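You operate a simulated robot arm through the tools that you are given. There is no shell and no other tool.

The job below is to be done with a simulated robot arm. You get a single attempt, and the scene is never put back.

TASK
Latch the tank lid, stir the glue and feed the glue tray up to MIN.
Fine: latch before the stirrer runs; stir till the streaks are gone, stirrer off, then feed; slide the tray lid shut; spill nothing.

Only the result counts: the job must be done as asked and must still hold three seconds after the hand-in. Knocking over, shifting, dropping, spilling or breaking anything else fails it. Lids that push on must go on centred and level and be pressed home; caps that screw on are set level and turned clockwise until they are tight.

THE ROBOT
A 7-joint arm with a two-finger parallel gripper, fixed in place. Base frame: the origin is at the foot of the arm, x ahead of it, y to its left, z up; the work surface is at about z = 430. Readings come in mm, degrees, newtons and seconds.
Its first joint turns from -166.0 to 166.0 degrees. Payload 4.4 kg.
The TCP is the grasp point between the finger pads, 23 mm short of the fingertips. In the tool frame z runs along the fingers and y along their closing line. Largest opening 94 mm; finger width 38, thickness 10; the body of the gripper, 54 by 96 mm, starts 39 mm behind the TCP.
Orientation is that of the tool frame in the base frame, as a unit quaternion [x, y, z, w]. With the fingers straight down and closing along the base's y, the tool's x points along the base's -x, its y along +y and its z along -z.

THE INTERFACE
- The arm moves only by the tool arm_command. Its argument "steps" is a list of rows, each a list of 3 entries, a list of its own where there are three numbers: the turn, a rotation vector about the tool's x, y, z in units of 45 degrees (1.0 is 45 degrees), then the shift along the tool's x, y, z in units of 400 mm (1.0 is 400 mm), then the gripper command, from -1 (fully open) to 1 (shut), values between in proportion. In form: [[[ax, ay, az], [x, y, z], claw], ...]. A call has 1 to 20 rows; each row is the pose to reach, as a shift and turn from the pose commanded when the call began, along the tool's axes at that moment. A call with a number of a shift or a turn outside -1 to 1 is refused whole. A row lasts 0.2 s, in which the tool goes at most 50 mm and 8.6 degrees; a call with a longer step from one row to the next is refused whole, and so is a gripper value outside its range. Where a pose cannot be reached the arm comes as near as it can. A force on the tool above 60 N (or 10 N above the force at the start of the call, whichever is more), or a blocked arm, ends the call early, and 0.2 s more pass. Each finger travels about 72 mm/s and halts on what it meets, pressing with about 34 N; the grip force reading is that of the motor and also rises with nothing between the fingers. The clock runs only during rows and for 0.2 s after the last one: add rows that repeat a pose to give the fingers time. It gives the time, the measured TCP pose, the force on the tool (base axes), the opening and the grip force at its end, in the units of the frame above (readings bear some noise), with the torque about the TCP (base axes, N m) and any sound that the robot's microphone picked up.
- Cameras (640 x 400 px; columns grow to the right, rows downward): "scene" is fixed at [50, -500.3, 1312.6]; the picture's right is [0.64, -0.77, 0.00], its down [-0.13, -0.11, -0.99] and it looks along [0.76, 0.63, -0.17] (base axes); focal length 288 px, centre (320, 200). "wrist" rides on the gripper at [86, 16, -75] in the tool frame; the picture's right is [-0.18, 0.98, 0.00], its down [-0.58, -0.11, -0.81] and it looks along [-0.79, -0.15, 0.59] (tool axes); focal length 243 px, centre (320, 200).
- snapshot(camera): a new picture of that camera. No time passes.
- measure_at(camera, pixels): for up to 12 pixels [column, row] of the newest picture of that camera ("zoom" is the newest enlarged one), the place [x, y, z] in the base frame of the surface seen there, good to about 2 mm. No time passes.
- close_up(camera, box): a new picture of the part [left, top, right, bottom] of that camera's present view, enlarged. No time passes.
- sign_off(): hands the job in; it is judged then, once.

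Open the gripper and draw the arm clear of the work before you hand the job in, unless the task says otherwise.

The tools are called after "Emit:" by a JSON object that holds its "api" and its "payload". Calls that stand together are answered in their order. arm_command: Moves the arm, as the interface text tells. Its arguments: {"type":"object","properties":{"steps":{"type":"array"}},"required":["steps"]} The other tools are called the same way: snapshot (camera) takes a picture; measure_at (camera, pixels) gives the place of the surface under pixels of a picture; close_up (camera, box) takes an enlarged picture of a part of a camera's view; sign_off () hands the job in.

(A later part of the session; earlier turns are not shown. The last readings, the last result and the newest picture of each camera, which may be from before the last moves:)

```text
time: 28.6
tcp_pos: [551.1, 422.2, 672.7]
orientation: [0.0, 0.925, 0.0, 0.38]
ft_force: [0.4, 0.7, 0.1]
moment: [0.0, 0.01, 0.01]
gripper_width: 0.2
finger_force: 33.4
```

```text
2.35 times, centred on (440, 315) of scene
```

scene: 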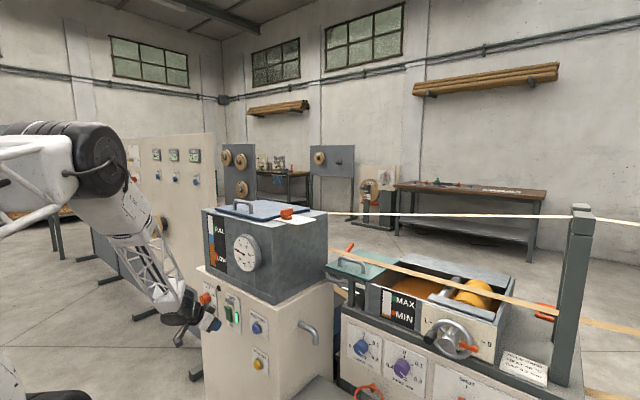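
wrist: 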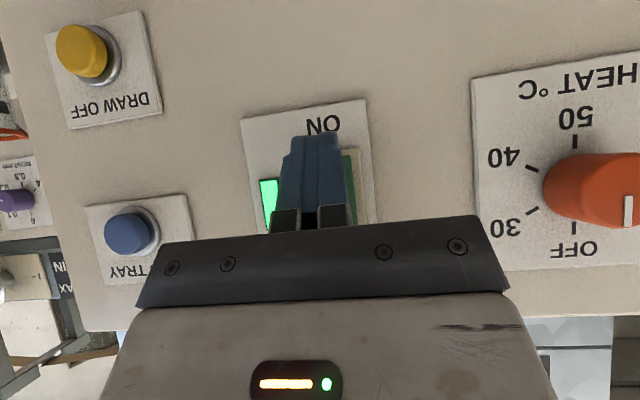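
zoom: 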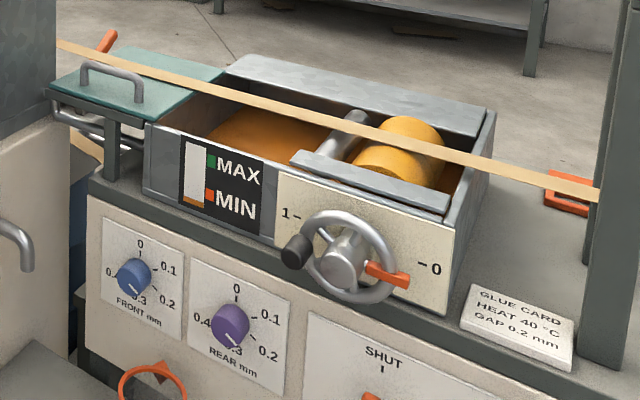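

The blue layer is gone and the gauge now shows uniform brown. I look closer for any remaining streaks.

Emit:
{"api": "close_up", "payload": {"camera": "scene", "box": [206, 214, 226, 268]}}

Emit:
{"api": "close_up", "payload": {"camera": "wrist", "box": [220, 90, 390, 230]}}

```text
7.41 times, centred on (216, 241) of scene
```

zoom: 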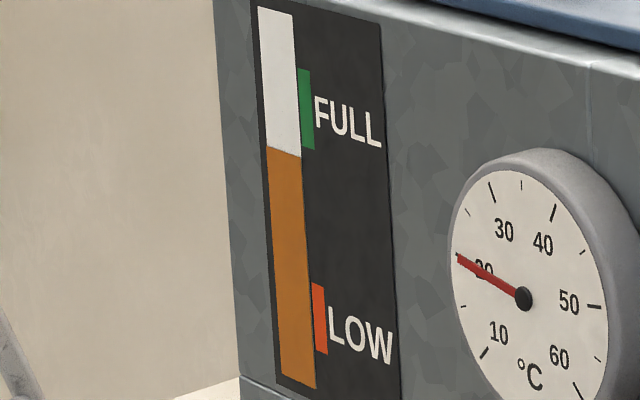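

```text
2.86 times, centred on (305, 160) of wrist
```

zoom: 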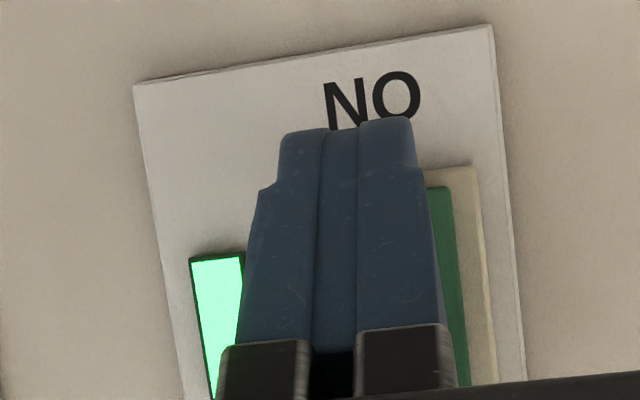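

The brown is uniform and the streaks are gone. Now I move up 40 mm to the rocker's top half and press it in slowly to switch OFF.

Emit:
{"api": "arm_command", "payload": {"steps": [[[0, 0, 0], [-0.0354, 0, -0.0354], 1], [[0, 0, 0], [-0.0707, 0, -0.0707], 1], [[0, 0, 0], [-0.0884, 0, -0.053], 1], [[0, 0, 0], [-0.0972, 0, -0.0442], 1], [[0, 0, 0], [-0.1025, 0, -0.0389], 1], [[0, 0, 0], [-0.1061, 0, -0.0354], 1], [[0, 0, 0], [-0.1096, 0, -0.0318], 1], [[0, 0, 0], [-0.1131, 0, -0.0283], 1], [[0, 0, 0], [-0.1167, 0, -0.0247], 1]]}}

Emit:
{"api": "close_up", "payload": {"camera": "scene", "box": [180, 270, 290, 360]}}

```text
time: 30.7
tcp_pos: [573.5, 422.2, 713.0]
orientation: [0.0, 0.925, 0.0, 0.38]
ft_force: [-30.5, -5.9, 17.3]
moment: [0.07, -0.42, -0.16]
gripper_width: 0.0
finger_force: 33.9
heard: click
stopped in row 9: the force on the tool passed its limit at 68 N (the readings are from after the stop); the commanded pose is now the measured one
```

```text
4.44 times, centred on (235, 315) of scene
```

zoom: 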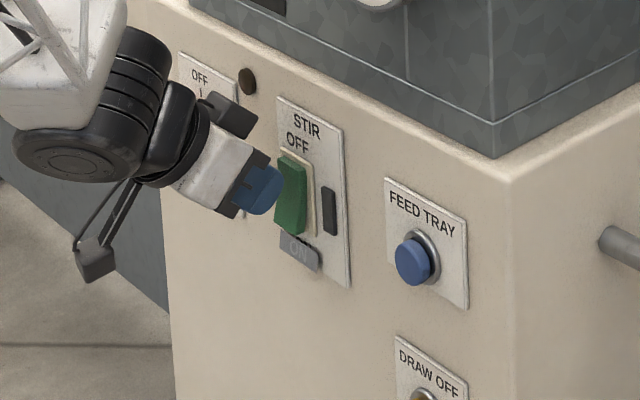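

The stirrer is off: click heard, lamp dark, OFF uncovered. I back off and move sideways to in front of the blue FEED TRAY button at about (598, 253, 698).

Emit:
{"api": "arm_command", "payload": {"steps": [[[0, 0, 0], [0.0248, 0, -0.0248], 1], [[0, 0, 0], [0.0495, 0, -0.0495], 1], [[0, 0, 0], [0.0534, -0.0845, -0.0456], 1], [[0, 0, 0], [0.0573, -0.169, -0.0417], 1], [[0, 0, 0], [0.0611, -0.2535, -0.0379], 1], [[0, 0, 0], [0.065, -0.338, -0.034], 1], [[0, 0, 0], [0.0689, -0.4225, -0.0301], 1], [[0, 0, 0], [0.0689, -0.4225, -0.0301], 1]]}}

Emit:
{"api": "snapshot", "payload": {"camera": "wrist"}}

Emit:
{"api": "snapshot", "payload": {"camera": "scene"}}

Emit:
{"api": "close_up", "payload": {"camera": "scene", "box": [200, 206, 248, 278]}}

```text
time: 32.5
tcp_pos: [545.6, 254.4, 701.0]
orientation: [-0.001, 0.925, -0.001, 0.38]
ft_force: [-0.1, 0.5, -0.4]
moment: [-0.03, 0.04, 0.0]
gripper_width: 0.0
finger_force: 34.2
```

```text
taken
```

wrist: 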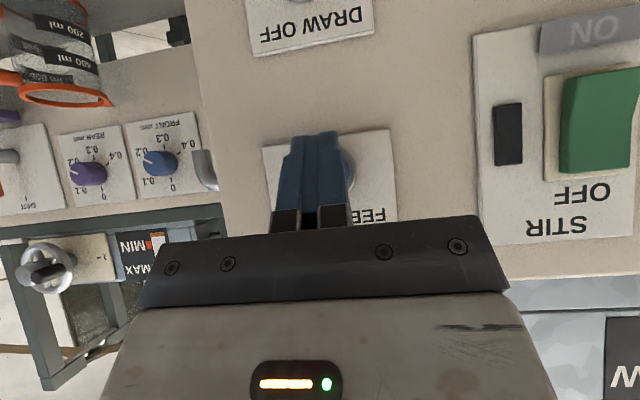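

```text
taken
```

scene: 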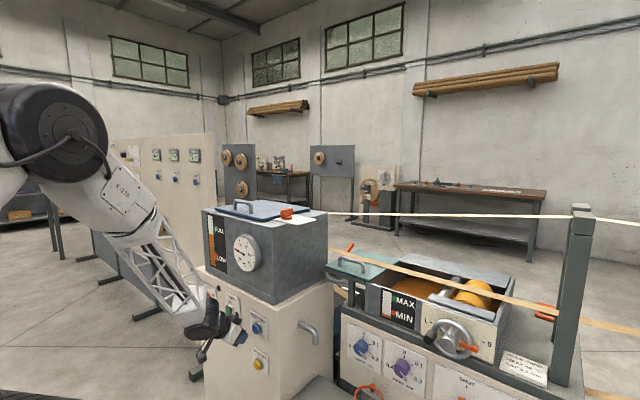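

```text
5.56 times, centred on (224, 242) of scene
```

zoom: 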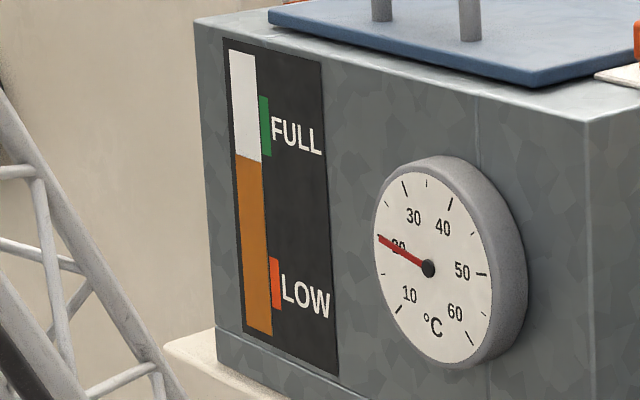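

The hand is in front of FEED TRAY and the gauge is still uniform brown. I zoom in to check the lateral alignment with the button.

Emit:
{"api": "close_up", "payload": {"camera": "wrist", "box": [250, 110, 410, 240]}}

Emit:
{"api": "close_up", "payload": {"camera": "scene", "box": [200, 290, 290, 360]}}

Emit:
{"api": "measure_at", "payload": {"camera": "wrist", "pixels": [[264, 148], [388, 130], [396, 215], [352, 170], [354, 160], [346, 150], [320, 140], [286, 165]]}}

Emit:
{"api": "measure_at", "payload": {"camera": "zoom", "pixels": [[395, 260], [420, 265], [380, 260], [400, 240], [400, 290], [425, 240], [395, 220], [430, 290], [340, 310]]}}

```text
3.08 times, centred on (330, 175) of wrist
```

zoom: 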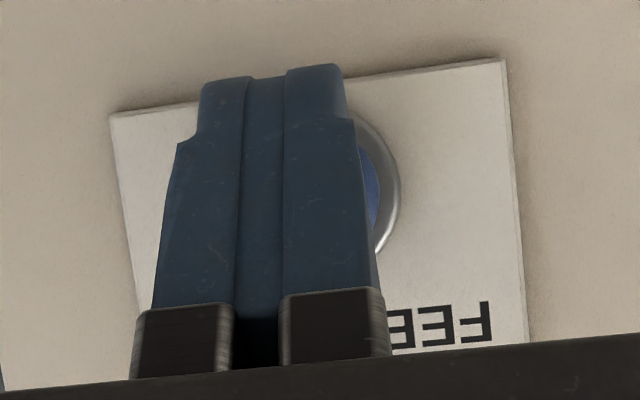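

```text
5.71 times, centred on (245, 325) of scene
```

zoom: 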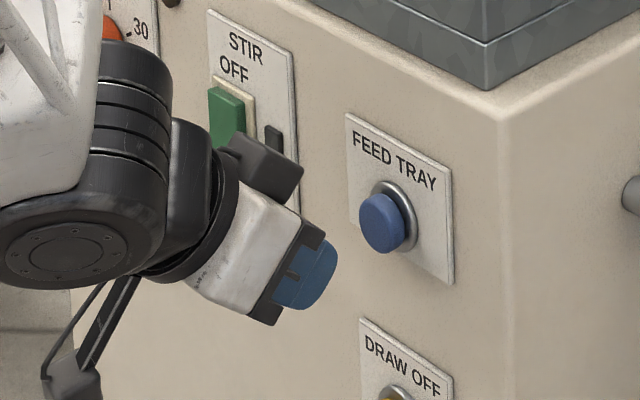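

```text
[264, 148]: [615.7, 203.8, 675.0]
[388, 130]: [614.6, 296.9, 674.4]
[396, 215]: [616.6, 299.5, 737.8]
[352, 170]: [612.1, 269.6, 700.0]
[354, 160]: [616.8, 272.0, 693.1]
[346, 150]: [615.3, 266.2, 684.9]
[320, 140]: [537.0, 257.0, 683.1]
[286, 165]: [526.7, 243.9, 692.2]
```

```text
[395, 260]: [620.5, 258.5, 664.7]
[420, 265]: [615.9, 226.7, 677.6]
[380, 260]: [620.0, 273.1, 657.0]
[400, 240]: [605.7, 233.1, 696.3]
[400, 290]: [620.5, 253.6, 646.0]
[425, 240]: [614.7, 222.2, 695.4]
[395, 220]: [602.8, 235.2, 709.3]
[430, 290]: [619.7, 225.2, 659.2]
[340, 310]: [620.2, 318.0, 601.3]
```

The plate is centred at y≈251 and the ring's edge is at y≈272, so the fingertip is aligned with the button. I make a short press and release, then read the tray gauge.

Emit:
{"api": "arm_command", "payload": {"steps": [[[0, 0, 0], [-0.0265, 0, 0.0265], 1], [[0, 0, 0], [-0.0354, 0, 0.0354], 1], [[0, 0, 0], [-0.0424, 0, 0.0424], 1], [[0, 0, 0], [-0.0477, 0, 0.0477], 1], [[0, 0, 0], [-0.0513, 0, 0.0513], 1], [[0, 0, 0], [-0.0513, 0, 0.0513], 1], [[0, 0, 0], [-0.0177, 0, 0.0177], 1]]}}

Emit:
{"api": "close_up", "payload": {"camera": "scene", "box": [370, 275, 434, 335]}}

Emit:
{"api": "close_up", "payload": {"camera": "scene", "box": [200, 290, 290, 360]}}

```text
time: 34.1
tcp_pos: [556.8, 253.0, 702.0]
orientation: [0.001, 0.925, -0.001, 0.38]
ft_force: [0.2, -0.4, -0.5]
moment: [0.01, 0.03, 0.0]
gripper_width: 0.2
finger_force: 33.6
heard: click
```

```text
6.67 times, centred on (402, 305) of scene
```

zoom: 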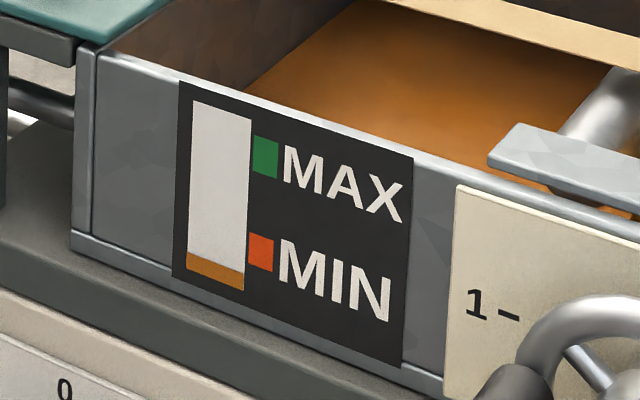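

```text
5.71 times, centred on (245, 325) of scene
```

zoom: 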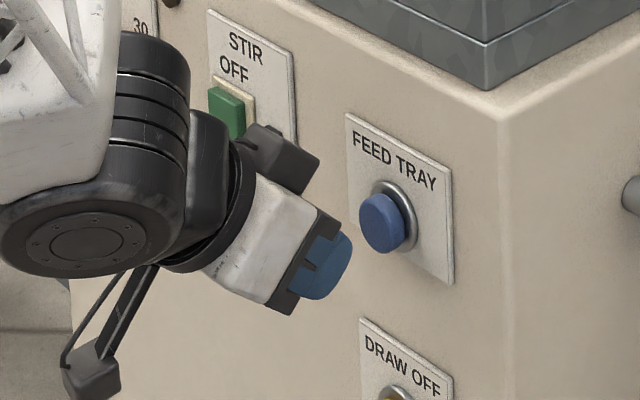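

A click was heard and the brown in the tray gauge has risen only slightly. I wait briefly without pressing to see whether the feed runs only while the button is held.

Emit:
{"api": "arm_command", "payload": {"steps": [[[0, 0, 0], [0, 0, 0], 1], [[0, 0, 0], [0, 0, 0], 1], [[0, 0, 0], [0, 0, 0], 1]]}}

Emit:
{"api": "close_up", "payload": {"camera": "scene", "box": [384, 285, 416, 325]}}

Emit:
{"api": "close_up", "payload": {"camera": "scene", "box": [370, 275, 434, 335]}}

```text
time: 34.9
tcp_pos: [557.5, 254.1, 702.1]
orientation: [0.0, 0.925, -0.001, 0.38]
ft_force: [-0.7, 0.7, -0.7]
moment: [0.03, -0.03, 0.03]
gripper_width: 0.0
finger_force: 34.4
```

```text
10.00 times, centred on (400, 305) of scene
```

zoom: 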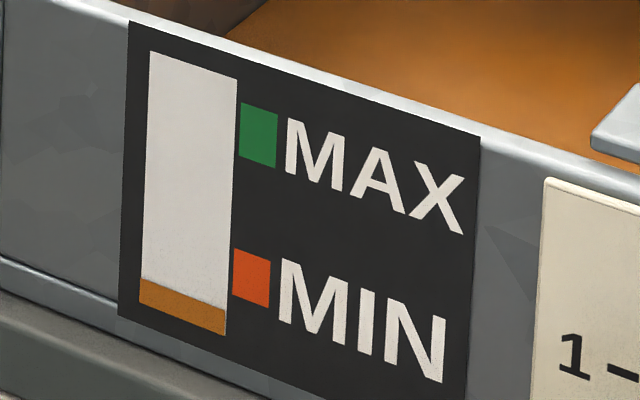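

```text
6.67 times, centred on (402, 305) of scene
```

zoom: 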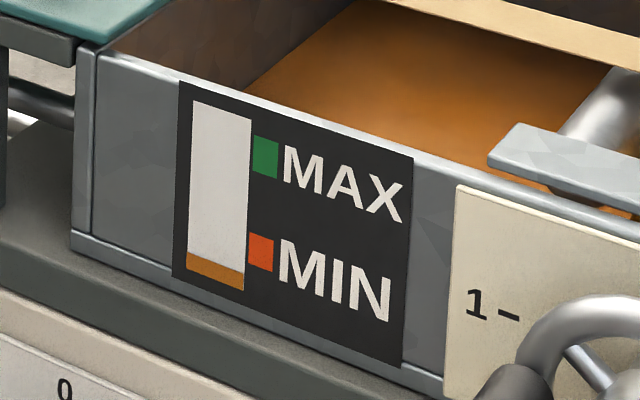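

The level is stable, so the feed runs only while the button is held. It sits at about 0.11 of the bar, and the MIN marker is centred near 0.26. I hold the button for about 1.2 s and check again.

Emit:
{"api": "arm_command", "payload": {"steps": [[[0, 0, 0], [-0.0159, 0, 0.0159], 1], [[0, 0, 0], [-0.023, 0, 0.023], 1], [[0, 0, 0], [-0.0283, 0, 0.0283], 1], [[0, 0, 0], [-0.0309, 0, 0.0309], 1], [[0, 0, 0], [-0.0309, 0, 0.0309], 1], [[0, 0, 0], [-0.0309, 0, 0.0309], 1], [[0, 0, 0], [-0.0309, 0, 0.0309], 1], [[0, 0, 0], [-0.0309, 0, 0.0309], 1], [[0, 0, 0], [0, 0, 0], 1]]}}

Emit:
{"api": "close_up", "payload": {"camera": "scene", "box": [384, 285, 416, 325]}}

```text
time: 36.9
tcp_pos: [557.0, 254.2, 702.3]
orientation: [0.0, 0.925, -0.001, 0.379]
ft_force: [-0.8, -0.3, 0.1]
moment: [0.0, 0.01, 0.01]
gripper_width: 0.0
finger_force: 34.2
heard: click
```

```text
10.00 times, centred on (400, 305) of scene
```

zoom: 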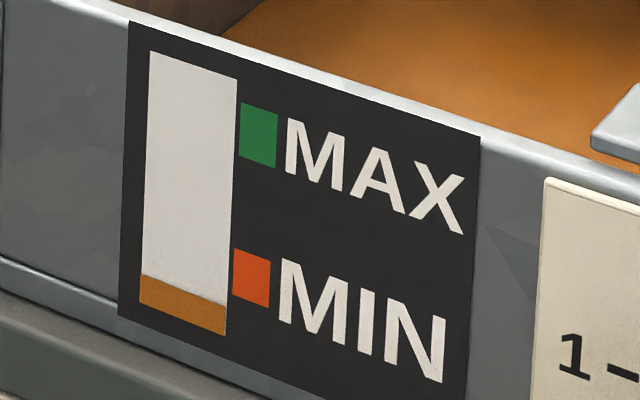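

The rise was small, about 4 px in the 10x view. I zoom closer for a precise level reading.

Emit:
{"api": "close_up", "payload": {"camera": "scene", "box": [396, 304, 412, 320]}}

Emit:
{"api": "close_up", "payload": {"camera": "scene", "box": [380, 304, 396, 320]}}

```text
16.00 times, centred on (404, 312) of scene
```

zoom: 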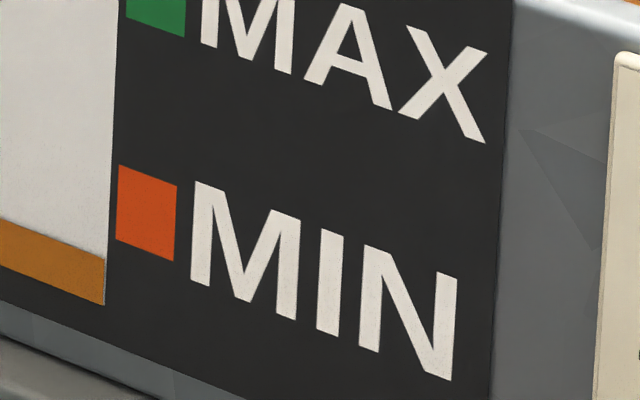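

```text
16.00 times, centred on (388, 312) of scene
```

zoom: 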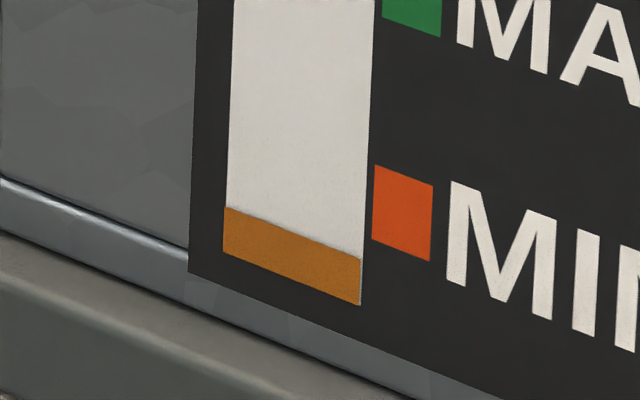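

At 16x the brown is about 45 px thick and MIN's centre needs about 107 px. I hold the button for about 3 s and measure again to get the rate.

Emit:
{"api": "arm_command", "payload": {"steps": [[[0, 0, 0], [-0.0159, 0, 0.0159], 1], [[0, 0, 0], [-0.023, 0, 0.023], 1], [[0, 0, 0], [-0.0283, 0, 0.0283], 1], [[0, 0, 0], [-0.0318, 0, 0.0318], 1], [[0, 0, 0], [-0.0318, 0, 0.0318], 1], [[0, 0, 0], [-0.0318, 0, 0.0318], 1], [[0, 0, 0], [-0.0318, 0, 0.0318], 1], [[0, 0, 0], [-0.0318, 0, 0.0318], 1], [[0, 0, 0], [-0.0318, 0, 0.0318], 1], [[0, 0, 0], [-0.0318, 0, 0.0318], 1], [[0, 0, 0], [-0.0318, 0, 0.0318], 1], [[0, 0, 0], [-0.0318, 0, 0.0318], 1], [[0, 0, 0], [-0.0318, 0, 0.0318], 1], [[0, 0, 0], [-0.0318, 0, 0.0318], 1], [[0, 0, 0], [-0.0318, 0, 0.0318], 1], [[0, 0, 0], [-0.0318, 0, 0.0318], 1]]}}

Emit:
{"api": "close_up", "payload": {"camera": "scene", "box": [380, 304, 396, 320]}}

Emit:
{"api": "snapshot", "payload": {"camera": "scene"}}

Emit:
{"api": "close_up", "payload": {"camera": "scene", "box": [320, 230, 560, 400]}}

```text
time: 40.3
tcp_pos: [574.3, 252.8, 703.3]
orientation: [-0.001, 0.925, -0.001, 0.379]
ft_force: [-6.8, -1.6, -1.8]
moment: [0.0, 0.06, -0.06]
gripper_width: 0.1
finger_force: 34.1
heard: click
```

```text
16.00 times, centred on (388, 312) of scene
```

zoom: 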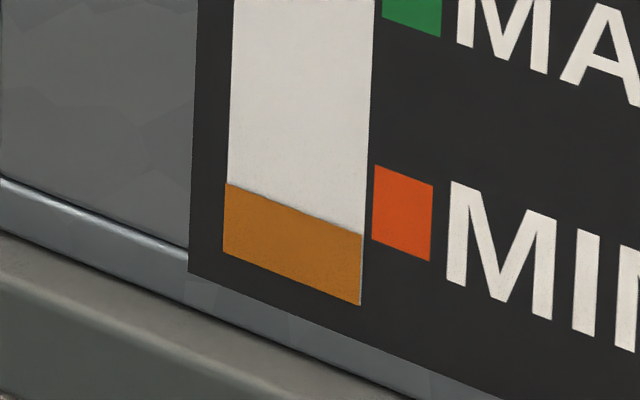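

```text
taken
```

scene: 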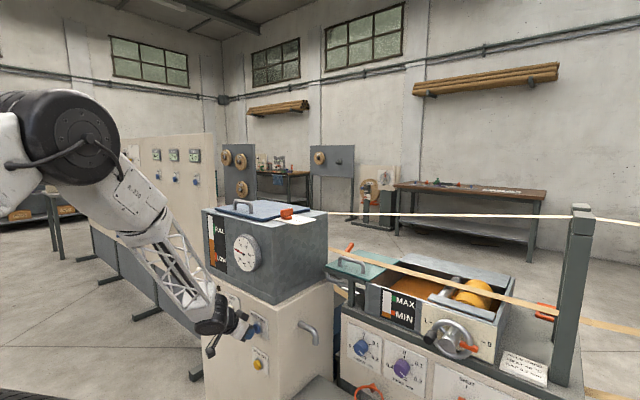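

```text
2.35 times, centred on (440, 315) of scene
```

zoom: 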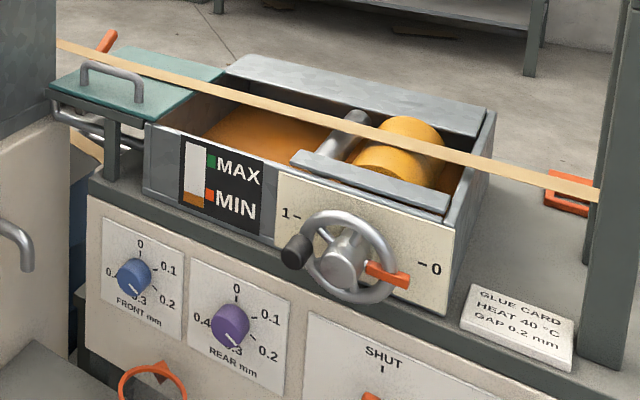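

The button is still held with about 7 N, and the gauge shows 69 px of brown, a rate of about 8.5 px/s. The level has just reached the MIN marker's bottom edge. Its centre needs about 38 px more, so I hold for another 3.8 s and check.

Emit:
{"api": "arm_command", "payload": {"steps": [[[0, 0, 0], [0, 0, 0], 1], [[0, 0, 0], [0, 0, 0], 1], [[0, 0, 0], [0, 0, 0], 1], [[0, 0, 0], [0, 0, 0], 1], [[0, 0, 0], [0, 0, 0], 1], [[0, 0, 0], [0, 0, 0], 1], [[0, 0, 0], [0, 0, 0], 1], [[0, 0, 0], [0, 0, 0], 1], [[0, 0, 0], [0, 0, 0], 1], [[0, 0, 0], [0, 0, 0], 1], [[0, 0, 0], [0, 0, 0], 1], [[0, 0, 0], [0, 0, 0], 1], [[0, 0, 0], [0, 0, 0], 1], [[0, 0, 0], [0, 0, 0], 1], [[0, 0, 0], [0, 0, 0], 1], [[0, 0, 0], [0, 0, 0], 1], [[0, 0, 0], [0, 0, 0], 1], [[0, 0, 0], [0, 0, 0], 1]]}}

Emit:
{"api": "close_up", "payload": {"camera": "scene", "box": [380, 304, 396, 320]}}

```text
time: 44.1
tcp_pos: [572.4, 253.7, 701.5]
orientation: [0.0, 0.925, -0.001, 0.38]
ft_force: [-7.5, 0.4, 1.1]
moment: [0.0, 0.0, 0.04]
gripper_width: 0.1
finger_force: 34.5
```

```text
16.00 times, centred on (388, 312) of scene
```

zoom: 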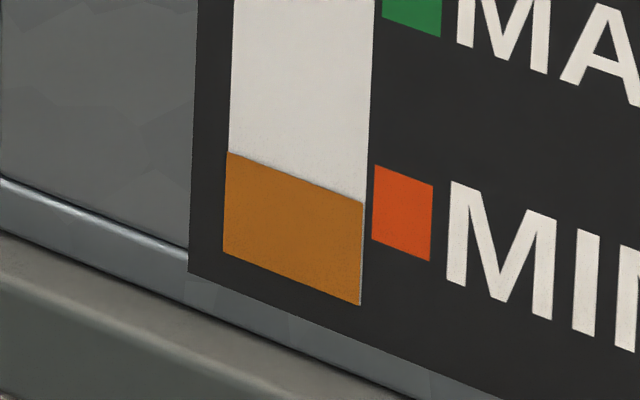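

The level is 6 px below MIN's centre, rising 8.4 px/s. I hold five more rows and then withdraw, which should leave it just above the centre.

Emit:
{"api": "arm_command", "payload": {"steps": [[[0, 0, 0], [0, 0, 0], 1], [[0, 0, 0], [0, 0, 0], 1], [[0, 0, 0], [0, 0, 0], 1], [[0, 0, 0], [0, 0, 0], 1], [[0, 0, 0], [0, 0, 0], 1], [[0, 0, 0], [0.053, 0, -0.053], 1], [[0, 0, 0], [0.0884, 0, -0.0884], 1], [[0, 0, 0], [0.0884, 0, -0.0884], 1]]}}

Emit:
{"api": "close_up", "payload": {"camera": "scene", "box": [380, 304, 396, 320]}}

Emit:
{"api": "snapshot", "payload": {"camera": "scene"}}

Emit:
{"api": "snapshot", "payload": {"camera": "wrist"}}

```text
time: 45.9
tcp_pos: [524.3, 254.6, 703.0]
orientation: [0.001, 0.925, -0.002, 0.38]
ft_force: [0.6, 0.0, 0.1]
moment: [0.02, -0.01, -0.03]
gripper_width: 0.2
finger_force: 33.9
```

```text
16.00 times, centred on (388, 312) of scene
```

zoom: 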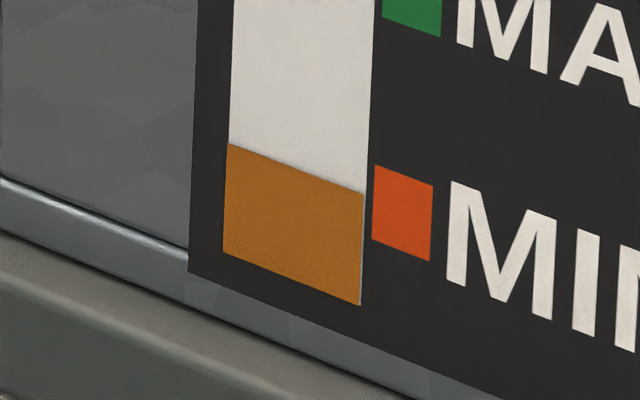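

```text
taken
```

scene: 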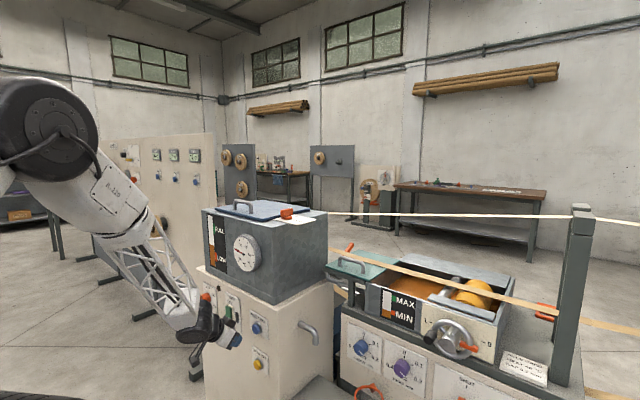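

```text
taken
```

wrist: 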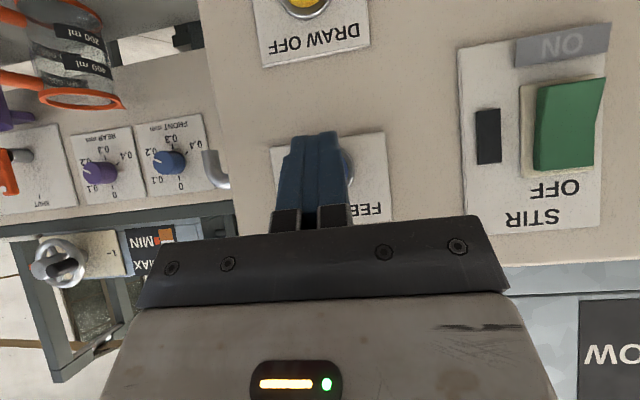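

The brown top is now at row 194, about 3 px above the MIN marker's centre, so the feed is done. Next I retract upward, away from the panel, to go to the tray lid.

Emit:
{"api": "arm_command", "payload": {"steps": [[[0, 0, 0], [-0.0618, 0, -0.0795], 1], [[0, 0, 0], [-0.1237, 0, -0.159], 1], [[0, 0, 0], [-0.1855, 0, -0.2385], 1], [[0, 0, 0], [-0.2473, 0, -0.318], 1], [[0, 0, 0], [-0.3092, 0, -0.3975], 1], [[0, 0, 0], [-0.371, 0, -0.477], 1], [[0, 0, 0], [-0.4328, 0, -0.5565], 1], [[0, 0, 0], [-0.4947, 0, -0.636], 1], [[0, 0, 0], [-0.5565, 0, -0.7155], 1], [[0, 0, 0], [-0.6183, 0, -0.795], 1], [[0, 0, 0], [-0.6802, 0, -0.8745], 1], [[0, 0, 0], [-0.742, 0, -0.954], 1], [[0, 0, 0], [-0.742, 0, -0.954], 1]]}}

```text
time: 48.7
tcp_pos: [468.8, 252.2, 1182.9]
orientation: [0.0, 0.925, -0.001, 0.379]
ft_force: [-0.3, 0.9, 0.2]
moment: [0.03, 0.03, 0.0]
gripper_width: 0.0
finger_force: 34.0
```

Clear of the panel at z≈1183. I un-pitch the tool and move to about (760, 20, 1240) to look down at the tray lid.

Emit:
{"api": "arm_command", "payload": {"steps": [[[0, 0.11, 0], [-0.0683, -0.0644, 0.046], 0.3], [[0, 0.22, 0], [-0.1367, -0.1289, 0.0919], 0.3], [[0, 0.33, 0], [-0.205, -0.1933, 0.1379], 0.3], [[0, 0.44, 0], [-0.2733, -0.2578, 0.1838], 0.3], [[0, 0.55, 0], [-0.3417, -0.3222, 0.2298], 0.3], [[0, 0.66, 0], [-0.41, -0.3867, 0.2757], 0.3], [[0, 0.77, 0], [-0.4783, -0.4511, 0.3217], 0.3], [[0, 0.88, 0], [-0.5467, -0.5156, 0.3676], 0.3], [[0, 0.99, 0], [-0.615, -0.58, 0.4136], 0.3], [[0, 1.0, 0], [-0.615, -0.58, 0.4136], 0.3]]}}

Emit:
{"api": "snapshot", "payload": {"camera": "wrist"}}

Emit:
{"api": "snapshot", "payload": {"camera": "scene"}}

```text
time: 50.9
tcp_pos: [760.6, 22.4, 1238.8]
orientation: [0.001, 1.0, -0.001, -0.004]
ft_force: [0.4, -0.7, 0.0]
moment: [-0.02, 0.0, -0.02]
gripper_width: 32.8
finger_force: 0.1
```

```text
taken
```

wrist: 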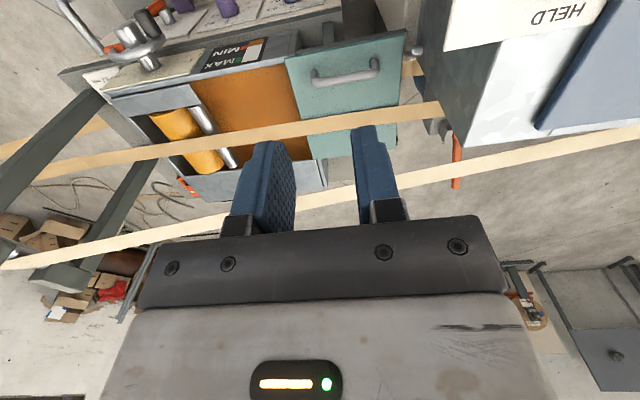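

```text
taken
```

scene: 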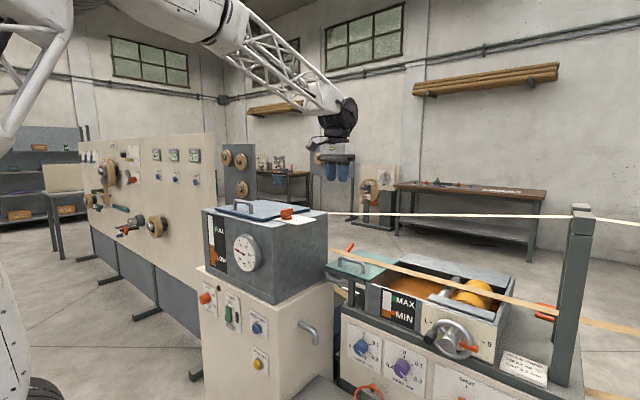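

The wrist view shows the teal lid with its handle at about (345, 75) and the open glue surface at (255, 90). I zoom in and measure the lid, handle, tray edges and rod for the slide.

Emit:
{"api": "close_up", "payload": {"camera": "wrist", "box": [90, 10, 440, 210]}}

Emit:
{"api": "measure_at", "payload": {"camera": "wrist", "pixels": [[315, 80], [345, 76], [376, 65], [288, 62], [404, 36], [402, 95], [299, 105], [395, 142], [195, 105], [205, 120], [215, 82], [230, 160]]}}

Emit:
{"api": "measure_at", "payload": {"camera": "wrist", "pixels": [[250, 90], [160, 100], [145, 95], [250, 60], [290, 170], [320, 175], [190, 90], [200, 80], [450, 60], [440, 100], [290, 185], [330, 120]]}}

```text
1.83 times, centred on (265, 110) of wrist
```

zoom: 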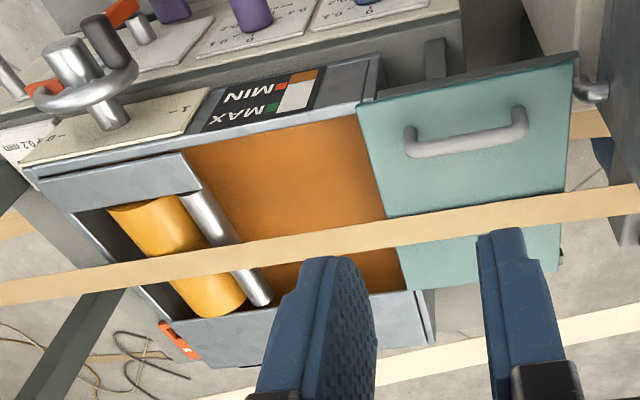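

```text
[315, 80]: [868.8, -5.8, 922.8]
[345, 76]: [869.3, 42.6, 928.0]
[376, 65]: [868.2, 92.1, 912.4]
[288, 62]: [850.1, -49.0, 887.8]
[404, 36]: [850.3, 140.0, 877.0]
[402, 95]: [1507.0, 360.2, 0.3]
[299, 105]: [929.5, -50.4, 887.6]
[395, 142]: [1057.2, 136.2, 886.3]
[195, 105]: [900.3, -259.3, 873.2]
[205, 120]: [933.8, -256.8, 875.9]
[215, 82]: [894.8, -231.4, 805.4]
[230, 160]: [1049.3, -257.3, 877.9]
```

```text
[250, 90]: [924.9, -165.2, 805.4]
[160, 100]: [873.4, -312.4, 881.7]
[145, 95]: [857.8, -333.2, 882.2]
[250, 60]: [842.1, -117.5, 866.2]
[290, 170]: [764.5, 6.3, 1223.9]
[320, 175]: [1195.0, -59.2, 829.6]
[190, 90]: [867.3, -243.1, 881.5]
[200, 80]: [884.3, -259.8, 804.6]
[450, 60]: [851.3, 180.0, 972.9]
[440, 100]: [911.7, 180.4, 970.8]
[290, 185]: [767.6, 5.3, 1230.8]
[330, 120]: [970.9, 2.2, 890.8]
```

The lid spans y −50 to 138 and the fixed ledge edge is at y≈−243, so it must slide about 190 mm toward −y. The handle bar runs along y at x≈869, top z≈927. I move above it while turning the tool so the fingers close along x.

Emit:
{"api": "arm_command", "payload": {"steps": [[[0, -0.0015, 0.15], [-0.0387, 0.0063, 0.0496], -0.3], [[0, -0.003, 0.3], [-0.0774, 0.0126, 0.0993], -0.3], [[0, -0.0045, 0.45], [-0.1161, 0.0189, 0.1489], -0.3], [[0, -0.006, 0.6], [-0.1549, 0.0251, 0.1986], -0.3], [[0, -0.0075, 0.75], [-0.1936, 0.0314, 0.2482], -0.3], [[0, -0.009, 0.9], [-0.2323, 0.0377, 0.2979], -0.3], [[0, -0.01, 1.0], [-0.271, 0.044, 0.3475], -0.3], [[0, -0.01, 1.0], [-0.271, 0.044, 0.3475], -0.3]]}}

```text
time: 52.7
tcp_pos: [864.7, 39.9, 1099.3]
orientation: [0.383, 0.924, -0.003, 0.001]
ft_force: [-0.6, -0.8, 1.2]
moment: [-0.01, -0.04, -0.03]
gripper_width: 61.0
finger_force: 0.1
```

At (865, 40, 1099). I turn the last 45° and go down to about z=1000.

Emit:
{"api": "arm_command", "payload": {"steps": [[[0, 0, 0.17], [-0.001, 0.001, 0.042], -0.3], [[0, 0, 0.34], [-0.002, 0.002, 0.084], -0.3], [[0, 0, 0.51], [-0.003, 0.003, 0.125], -0.3], [[0, 0, 0.68], [-0.005, 0.005, 0.167], -0.3], [[0, 0, 0.85], [-0.006, 0.006, 0.209], -0.3], [[0, 0, 1.0], [-0.007, 0.007, 0.25], -0.3], [[0, 0, 1.0], [-0.007, 0.007, 0.25], -0.3]]}}

Emit:
{"api": "snapshot", "payload": {"camera": "wrist"}}

Emit:
{"api": "snapshot", "payload": {"camera": "scene"}}

```text
time: 54.3
tcp_pos: [869.7, 40.0, 999.5]
orientation: [0.708, 0.706, -0.002, 0.002]
ft_force: [0.2, 0.0, 0.1]
moment: [-0.02, 0.03, 0.01]
gripper_width: 61.1
finger_force: 0.1
```

```text
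taken
```

wrist: 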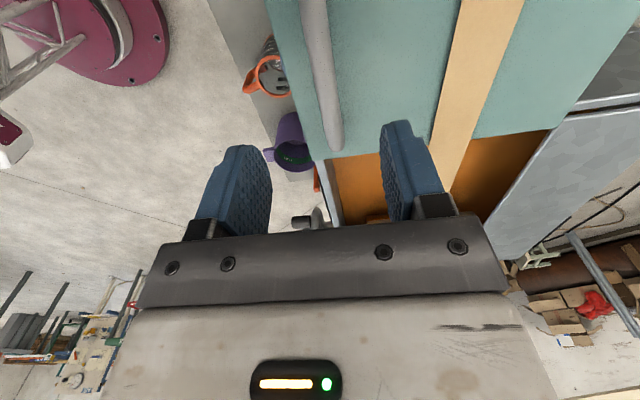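

```text
taken
```

scene: 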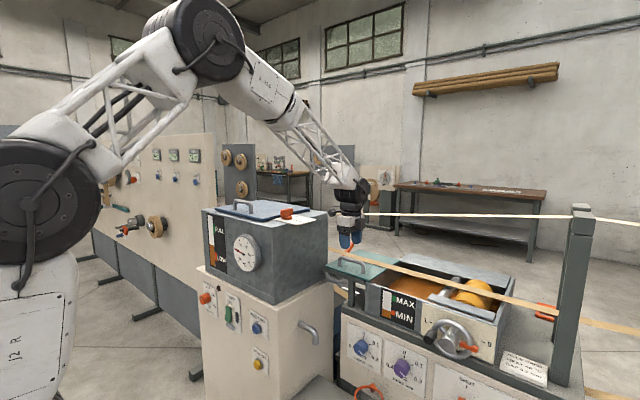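

The handle bar lies between the fingers in the wrist view, at (322, 100). I measure its x and the rim heights before descending.

Emit:
{"api": "measure_at", "payload": {"camera": "wrist", "pixels": [[315, 50], [325, 100], [332, 140], [310, 60], [333, 60], [320, 155], [290, 60], [335, 190], [460, 120], [480, 60]]}}

Emit:
{"api": "close_up", "payload": {"camera": "scene", "box": [310, 190, 420, 300]}}

```text
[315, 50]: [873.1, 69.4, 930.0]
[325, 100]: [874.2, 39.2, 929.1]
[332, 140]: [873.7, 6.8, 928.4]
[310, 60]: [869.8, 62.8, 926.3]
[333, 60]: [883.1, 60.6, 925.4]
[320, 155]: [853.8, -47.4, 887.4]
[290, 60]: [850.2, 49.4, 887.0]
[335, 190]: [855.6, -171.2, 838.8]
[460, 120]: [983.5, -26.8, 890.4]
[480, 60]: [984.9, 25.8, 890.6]
```

```text
3.64 times, centred on (365, 245) of scene
```

zoom: 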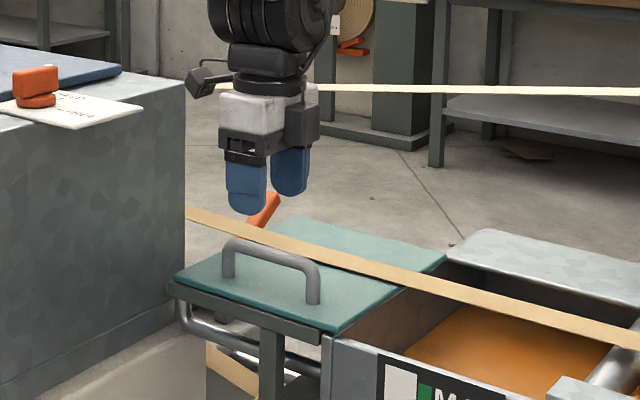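

The handle bar centre is at x≈875 with its top at z≈929. I shift 5 mm in +x, descend to TCP z≈919 and close on the bar.

Emit:
{"api": "arm_command", "payload": {"steps": [[[0, 0, 0], [0, 0.0125, 0.05], -0.3], [[0, 0, 0], [0, 0.0125, 0.1], -0.3], [[0, 0, 0], [0, 0.0125, 0.15], -0.3], [[0, 0, 0], [0, 0.0125, 0.2], -0.3], [[0, 0, 0], [0, 0.0125, 0.2], -0.3]]}}

Emit:
{"api": "snapshot", "payload": {"camera": "wrist"}}

Emit:
{"api": "close_up", "payload": {"camera": "scene", "box": [310, 190, 420, 300]}}

```text
time: 55.5
tcp_pos: [875.6, 37.8, 917.7]
orientation: [0.707, 0.707, -0.003, 0.002]
ft_force: [-0.5, 0.0, 0.8]
moment: [0.01, 0.03, -0.01]
gripper_width: 61.1
finger_force: 0.0
```

```text
taken
```

wrist: 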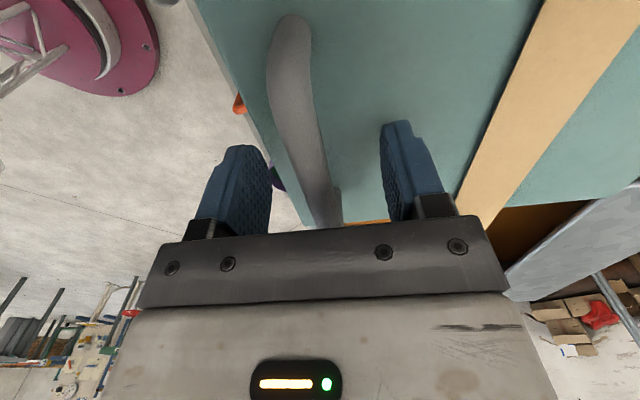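

```text
3.64 times, centred on (365, 245) of scene
```

zoom: 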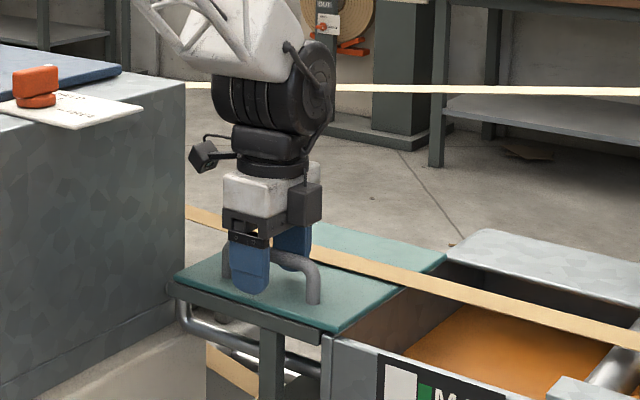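

The handle bar is between the two fingers and the strip is clear. I close the gripper.

Emit:
{"api": "arm_command", "payload": {"steps": [[[0, 0, 0], [0, 0, 0], 0.3], [[0, 0, 0], [0, 0, 0], 0.7], [[0, 0, 0], [0, 0, 0], 1], [[0, 0, 0], [0, 0, 0], 1]]}}

```text
time: 56.5
tcp_pos: [874.4, 39.0, 919.1]
orientation: [0.706, 0.708, -0.002, 0.002]
ft_force: [-28.5, -0.5, 7.6]
moment: [-0.04, -0.06, 0.18]
gripper_width: 13.7
finger_force: 44.8
```

The handle is gripped at 13.7 mm opening, with −28 N in x. I ease about 1 mm in −x and start sliding the lid toward −y by 60 mm.

Emit:
{"api": "arm_command", "payload": {"steps": [[[0, 0, 0], [0, -0.003, 0], 1], [[0, 0, 0], [-0.015, -0.003, 0], 1], [[0, 0, 0], [-0.04, -0.003, 0], 1], [[0, 0, 0], [-0.07, -0.003, 0], 1], [[0, 0, 0], [-0.1, -0.003, 0], 1], [[0, 0, 0], [-0.13, -0.003, 0], 1], [[0, 0, 0], [-0.15, -0.003, 0], 1], [[0, 0, 0], [-0.15, -0.003, 0], 1]]}}

Emit:
{"api": "snapshot", "payload": {"camera": "wrist"}}

Emit:
{"api": "close_up", "payload": {"camera": "scene", "box": [310, 200, 540, 350]}}

```text
time: 57.9
tcp_pos: [873.8, -12.3, 918.8]
orientation: [0.707, 0.707, -0.001, 0.003]
ft_force: [19.8, 0.3, -11.1]
moment: [0.05, 0.05, 0.03]
gripper_width: 13.7
finger_force: 44.8
stopped in row 7: the force on the tool passed its limit at 62 N (the readings are from after the stop); the commanded pose is now the measured one
```

```text
taken
```

wrist: 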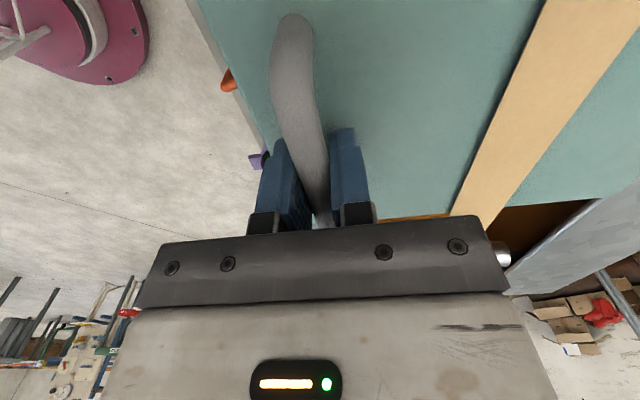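

```text
2.67 times, centred on (425, 275) of scene
```

zoom: 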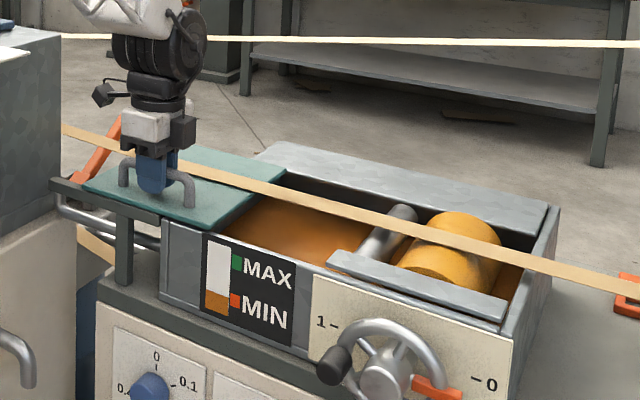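

The lid moved about 51 mm before a side load tripped the limit, now about 20 N in x. I correct slightly and continue more slowly.

Emit:
{"api": "arm_command", "payload": {"steps": [[[0, 0, 0], [-0.005, 0.0018, 0.0006], 1], [[0, 0, 0], [-0.02, 0.0018, 0.0006], 1], [[0, 0, 0], [-0.04, 0.0018, 0.0006], 1], [[0, 0, 0], [-0.06, 0.0018, 0.0006], 1], [[0, 0, 0], [-0.08, 0.0018, 0.0006], 1], [[0, 0, 0], [-0.1, 0.0018, 0.0006], 1], [[0, 0, 0], [-0.115, 0.0018, 0.0006], 1], [[0, 0, 0], [-0.12, 0.0018, 0.0006], 1]]}}

```text
time: 59.7
tcp_pos: [874.8, -61.8, 918.6]
orientation: [0.707, 0.707, -0.002, 0.002]
ft_force: [-8.6, 0.5, -5.1]
moment: [-0.27, 0.0, 0.17]
gripper_width: 13.6
finger_force: 44.9
```

The lid is now at handle y≈−62 with small forces. I continue another 50 mm at the same pace.

Emit:
{"api": "arm_command", "payload": {"steps": [[[0, 0, 0], [-0.005, 0, 0], 1], [[0, 0, 0], [-0.02, 0, 0], 1], [[0, 0, 0], [-0.04, 0, 0], 1], [[0, 0, 0], [-0.06, 0, 0], 1], [[0, 0, 0], [-0.08, 0, 0], 1], [[0, 0, 0], [-0.1, 0, 0], 1], [[0, 0, 0], [-0.115, 0, 0], 1], [[0, 0, 0], [-0.12, 0, 0], 1]]}}

Emit:
{"api": "snapshot", "payload": {"camera": "wrist"}}

Emit:
{"api": "close_up", "payload": {"camera": "scene", "box": [310, 200, 540, 350]}}

```text
time: 61.5
tcp_pos: [875.3, -108.8, 918.5]
orientation: [0.708, 0.707, 0.0, 0.002]
ft_force: [18.0, 1.4, -22.7]
moment: [0.04, 0.06, 0.14]
gripper_width: 13.8
finger_force: 45.3
```

```text
taken
```

wrist: 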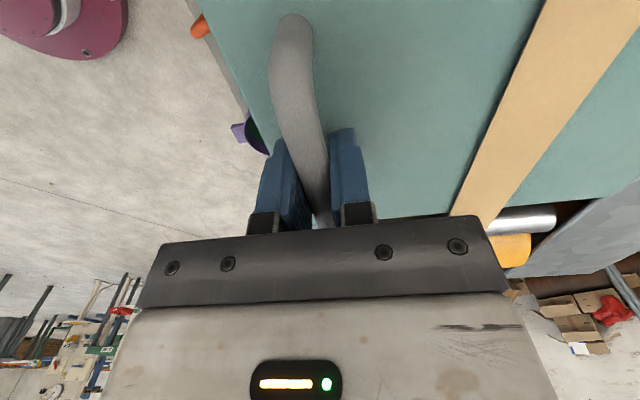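

```text
2.67 times, centred on (425, 275) of scene
```

zoom: 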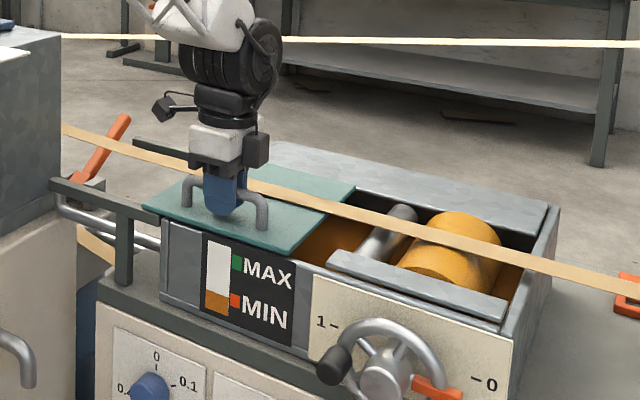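

The lid has moved about 148 mm and the remaining gap is small. I ease the z and x loads and continue about 40 mm.

Emit:
{"api": "arm_command", "payload": {"steps": [[[0, 0, 0], [-0.003, 0.0013, 0.0012], 1], [[0, 0, 0], [-0.015, 0.0013, 0.0012], 1], [[0, 0, 0], [-0.03, 0.0013, 0.0012], 1], [[0, 0, 0], [-0.045, 0.0013, 0.0012], 1], [[0, 0, 0], [-0.06, 0.0013, 0.0012], 1], [[0, 0, 0], [-0.075, 0.0013, 0.0012], 1], [[0, 0, 0], [-0.087, 0.0013, 0.0012], 1], [[0, 0, 0], [-0.095, 0.0013, 0.0012], 1], [[0, 0, 0], [-0.1, 0.0013, 0.0012], 1]]}}

Emit:
{"api": "snapshot", "payload": {"camera": "wrist"}}

Emit:
{"api": "close_up", "payload": {"camera": "scene", "box": [310, 200, 540, 350]}}

```text
time: 63.5
tcp_pos: [875.0, -145.9, 916.7]
orientation: [0.707, 0.707, -0.001, 0.002]
ft_force: [-31.7, 40.6, 0.6]
moment: [-0.11, -0.09, -0.1]
gripper_width: 14.1
finger_force: 45.0
```

```text
taken
```

wrist: 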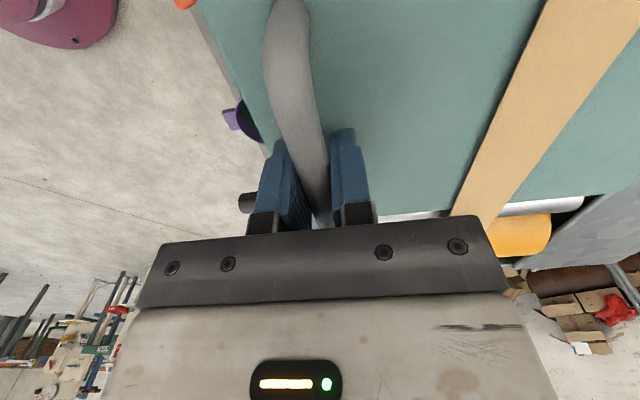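

```text
2.67 times, centred on (425, 275) of scene
```

zoom: 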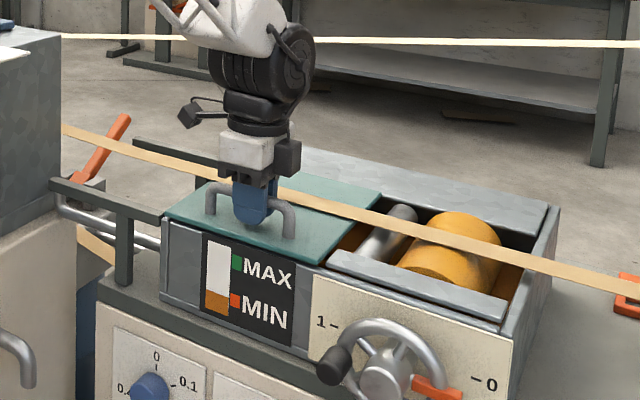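

The reaction of +40 N in y and the fingers slipping on the handle suggest the lid reached its end stop. I measure the lid edges against the ledge to confirm.

Emit:
{"api": "close_up", "payload": {"camera": "scene", "box": [390, 260, 470, 310]}}

Emit:
{"api": "measure_at", "payload": {"camera": "zoom", "pixels": [[190, 265], [230, 230], [215, 265], [262, 270], [330, 110], [150, 240], [285, 240], [240, 255]]}}

Emit:
{"api": "close_up", "payload": {"camera": "scene", "box": [350, 255, 420, 300]}}

Emit:
{"api": "close_up", "payload": {"camera": "wrist", "box": [400, 150, 640, 300]}}

```text
8.00 times, centred on (430, 285) of scene
```

zoom: 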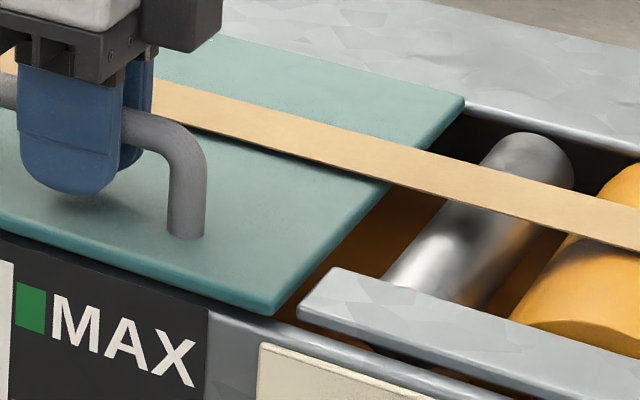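

```text
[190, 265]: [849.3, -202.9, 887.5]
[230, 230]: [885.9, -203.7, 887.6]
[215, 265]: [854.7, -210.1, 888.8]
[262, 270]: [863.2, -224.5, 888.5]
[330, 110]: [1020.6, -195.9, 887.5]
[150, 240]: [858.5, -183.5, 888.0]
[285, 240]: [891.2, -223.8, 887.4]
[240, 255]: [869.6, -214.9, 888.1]
```

```text
8.89 times, centred on (385, 278) of scene
```

zoom: 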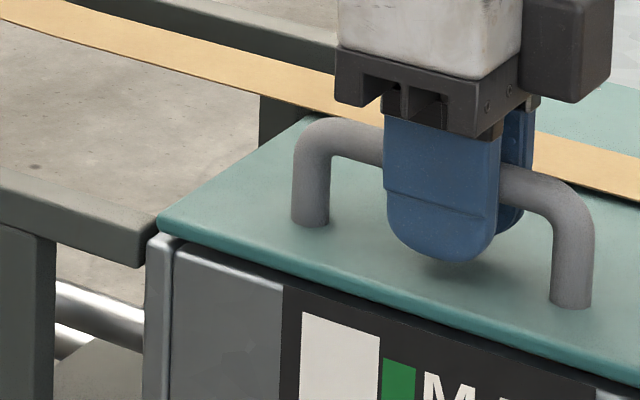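

```text
2.67 times, centred on (520, 225) of wrist
```

zoom: 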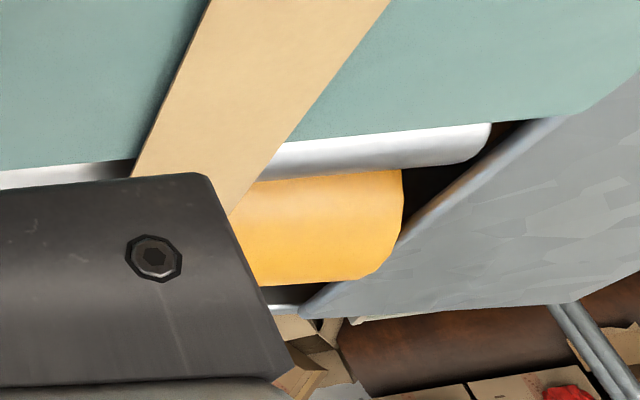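

The lid's leading edge is at y≈−226 and its rear edge lines up with the tray's left end wall, so it looks to be at its stop. I open the gripper partly, rise and view the result from above.

Emit:
{"api": "arm_command", "payload": {"steps": [[[0, 0, 0], [0.002, -0.003, 0], 1], [[0, 0, 0], [0.002, -0.003, 0], -0.2], [[0, 0, 0], [0.002, -0.003, 0], -0.2], [[0, 0, 0], [0.002, -0.003, 0], -0.2], [[0, 0, 0], [0.002, -0.003, -0.1], -0.2], [[0, 0, 0], [0.002, -0.003, -0.2], -0.2], [[0, 0, 0], [0.002, -0.003, -0.3], -0.2], [[0, 0, 0], [0.002, -0.003, -0.3], -0.2]]}}

Emit:
{"api": "snapshot", "payload": {"camera": "wrist"}}

Emit:
{"api": "close_up", "payload": {"camera": "scene", "box": [310, 200, 540, 350]}}

```text
time: 65.3
tcp_pos: [874.2, -147.3, 1040.5]
orientation: [0.707, 0.707, -0.001, 0.004]
ft_force: [-0.2, -0.3, -1.1]
moment: [0.0, 0.01, -0.01]
gripper_width: 56.3
finger_force: 0.1
```

```text
taken
```

wrist: 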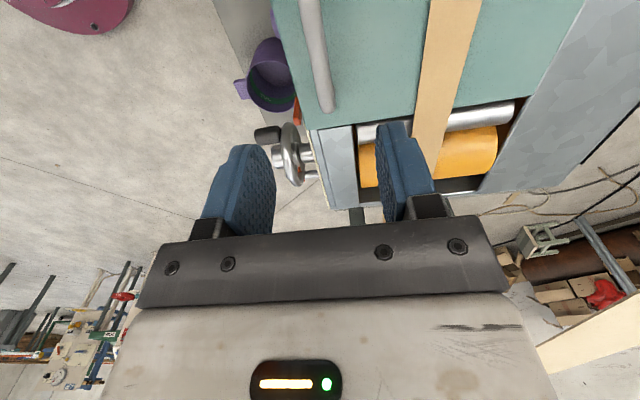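

```text
2.67 times, centred on (425, 275) of scene
```

zoom: 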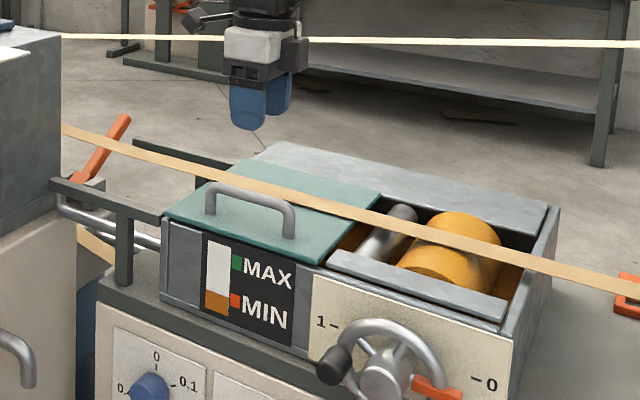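

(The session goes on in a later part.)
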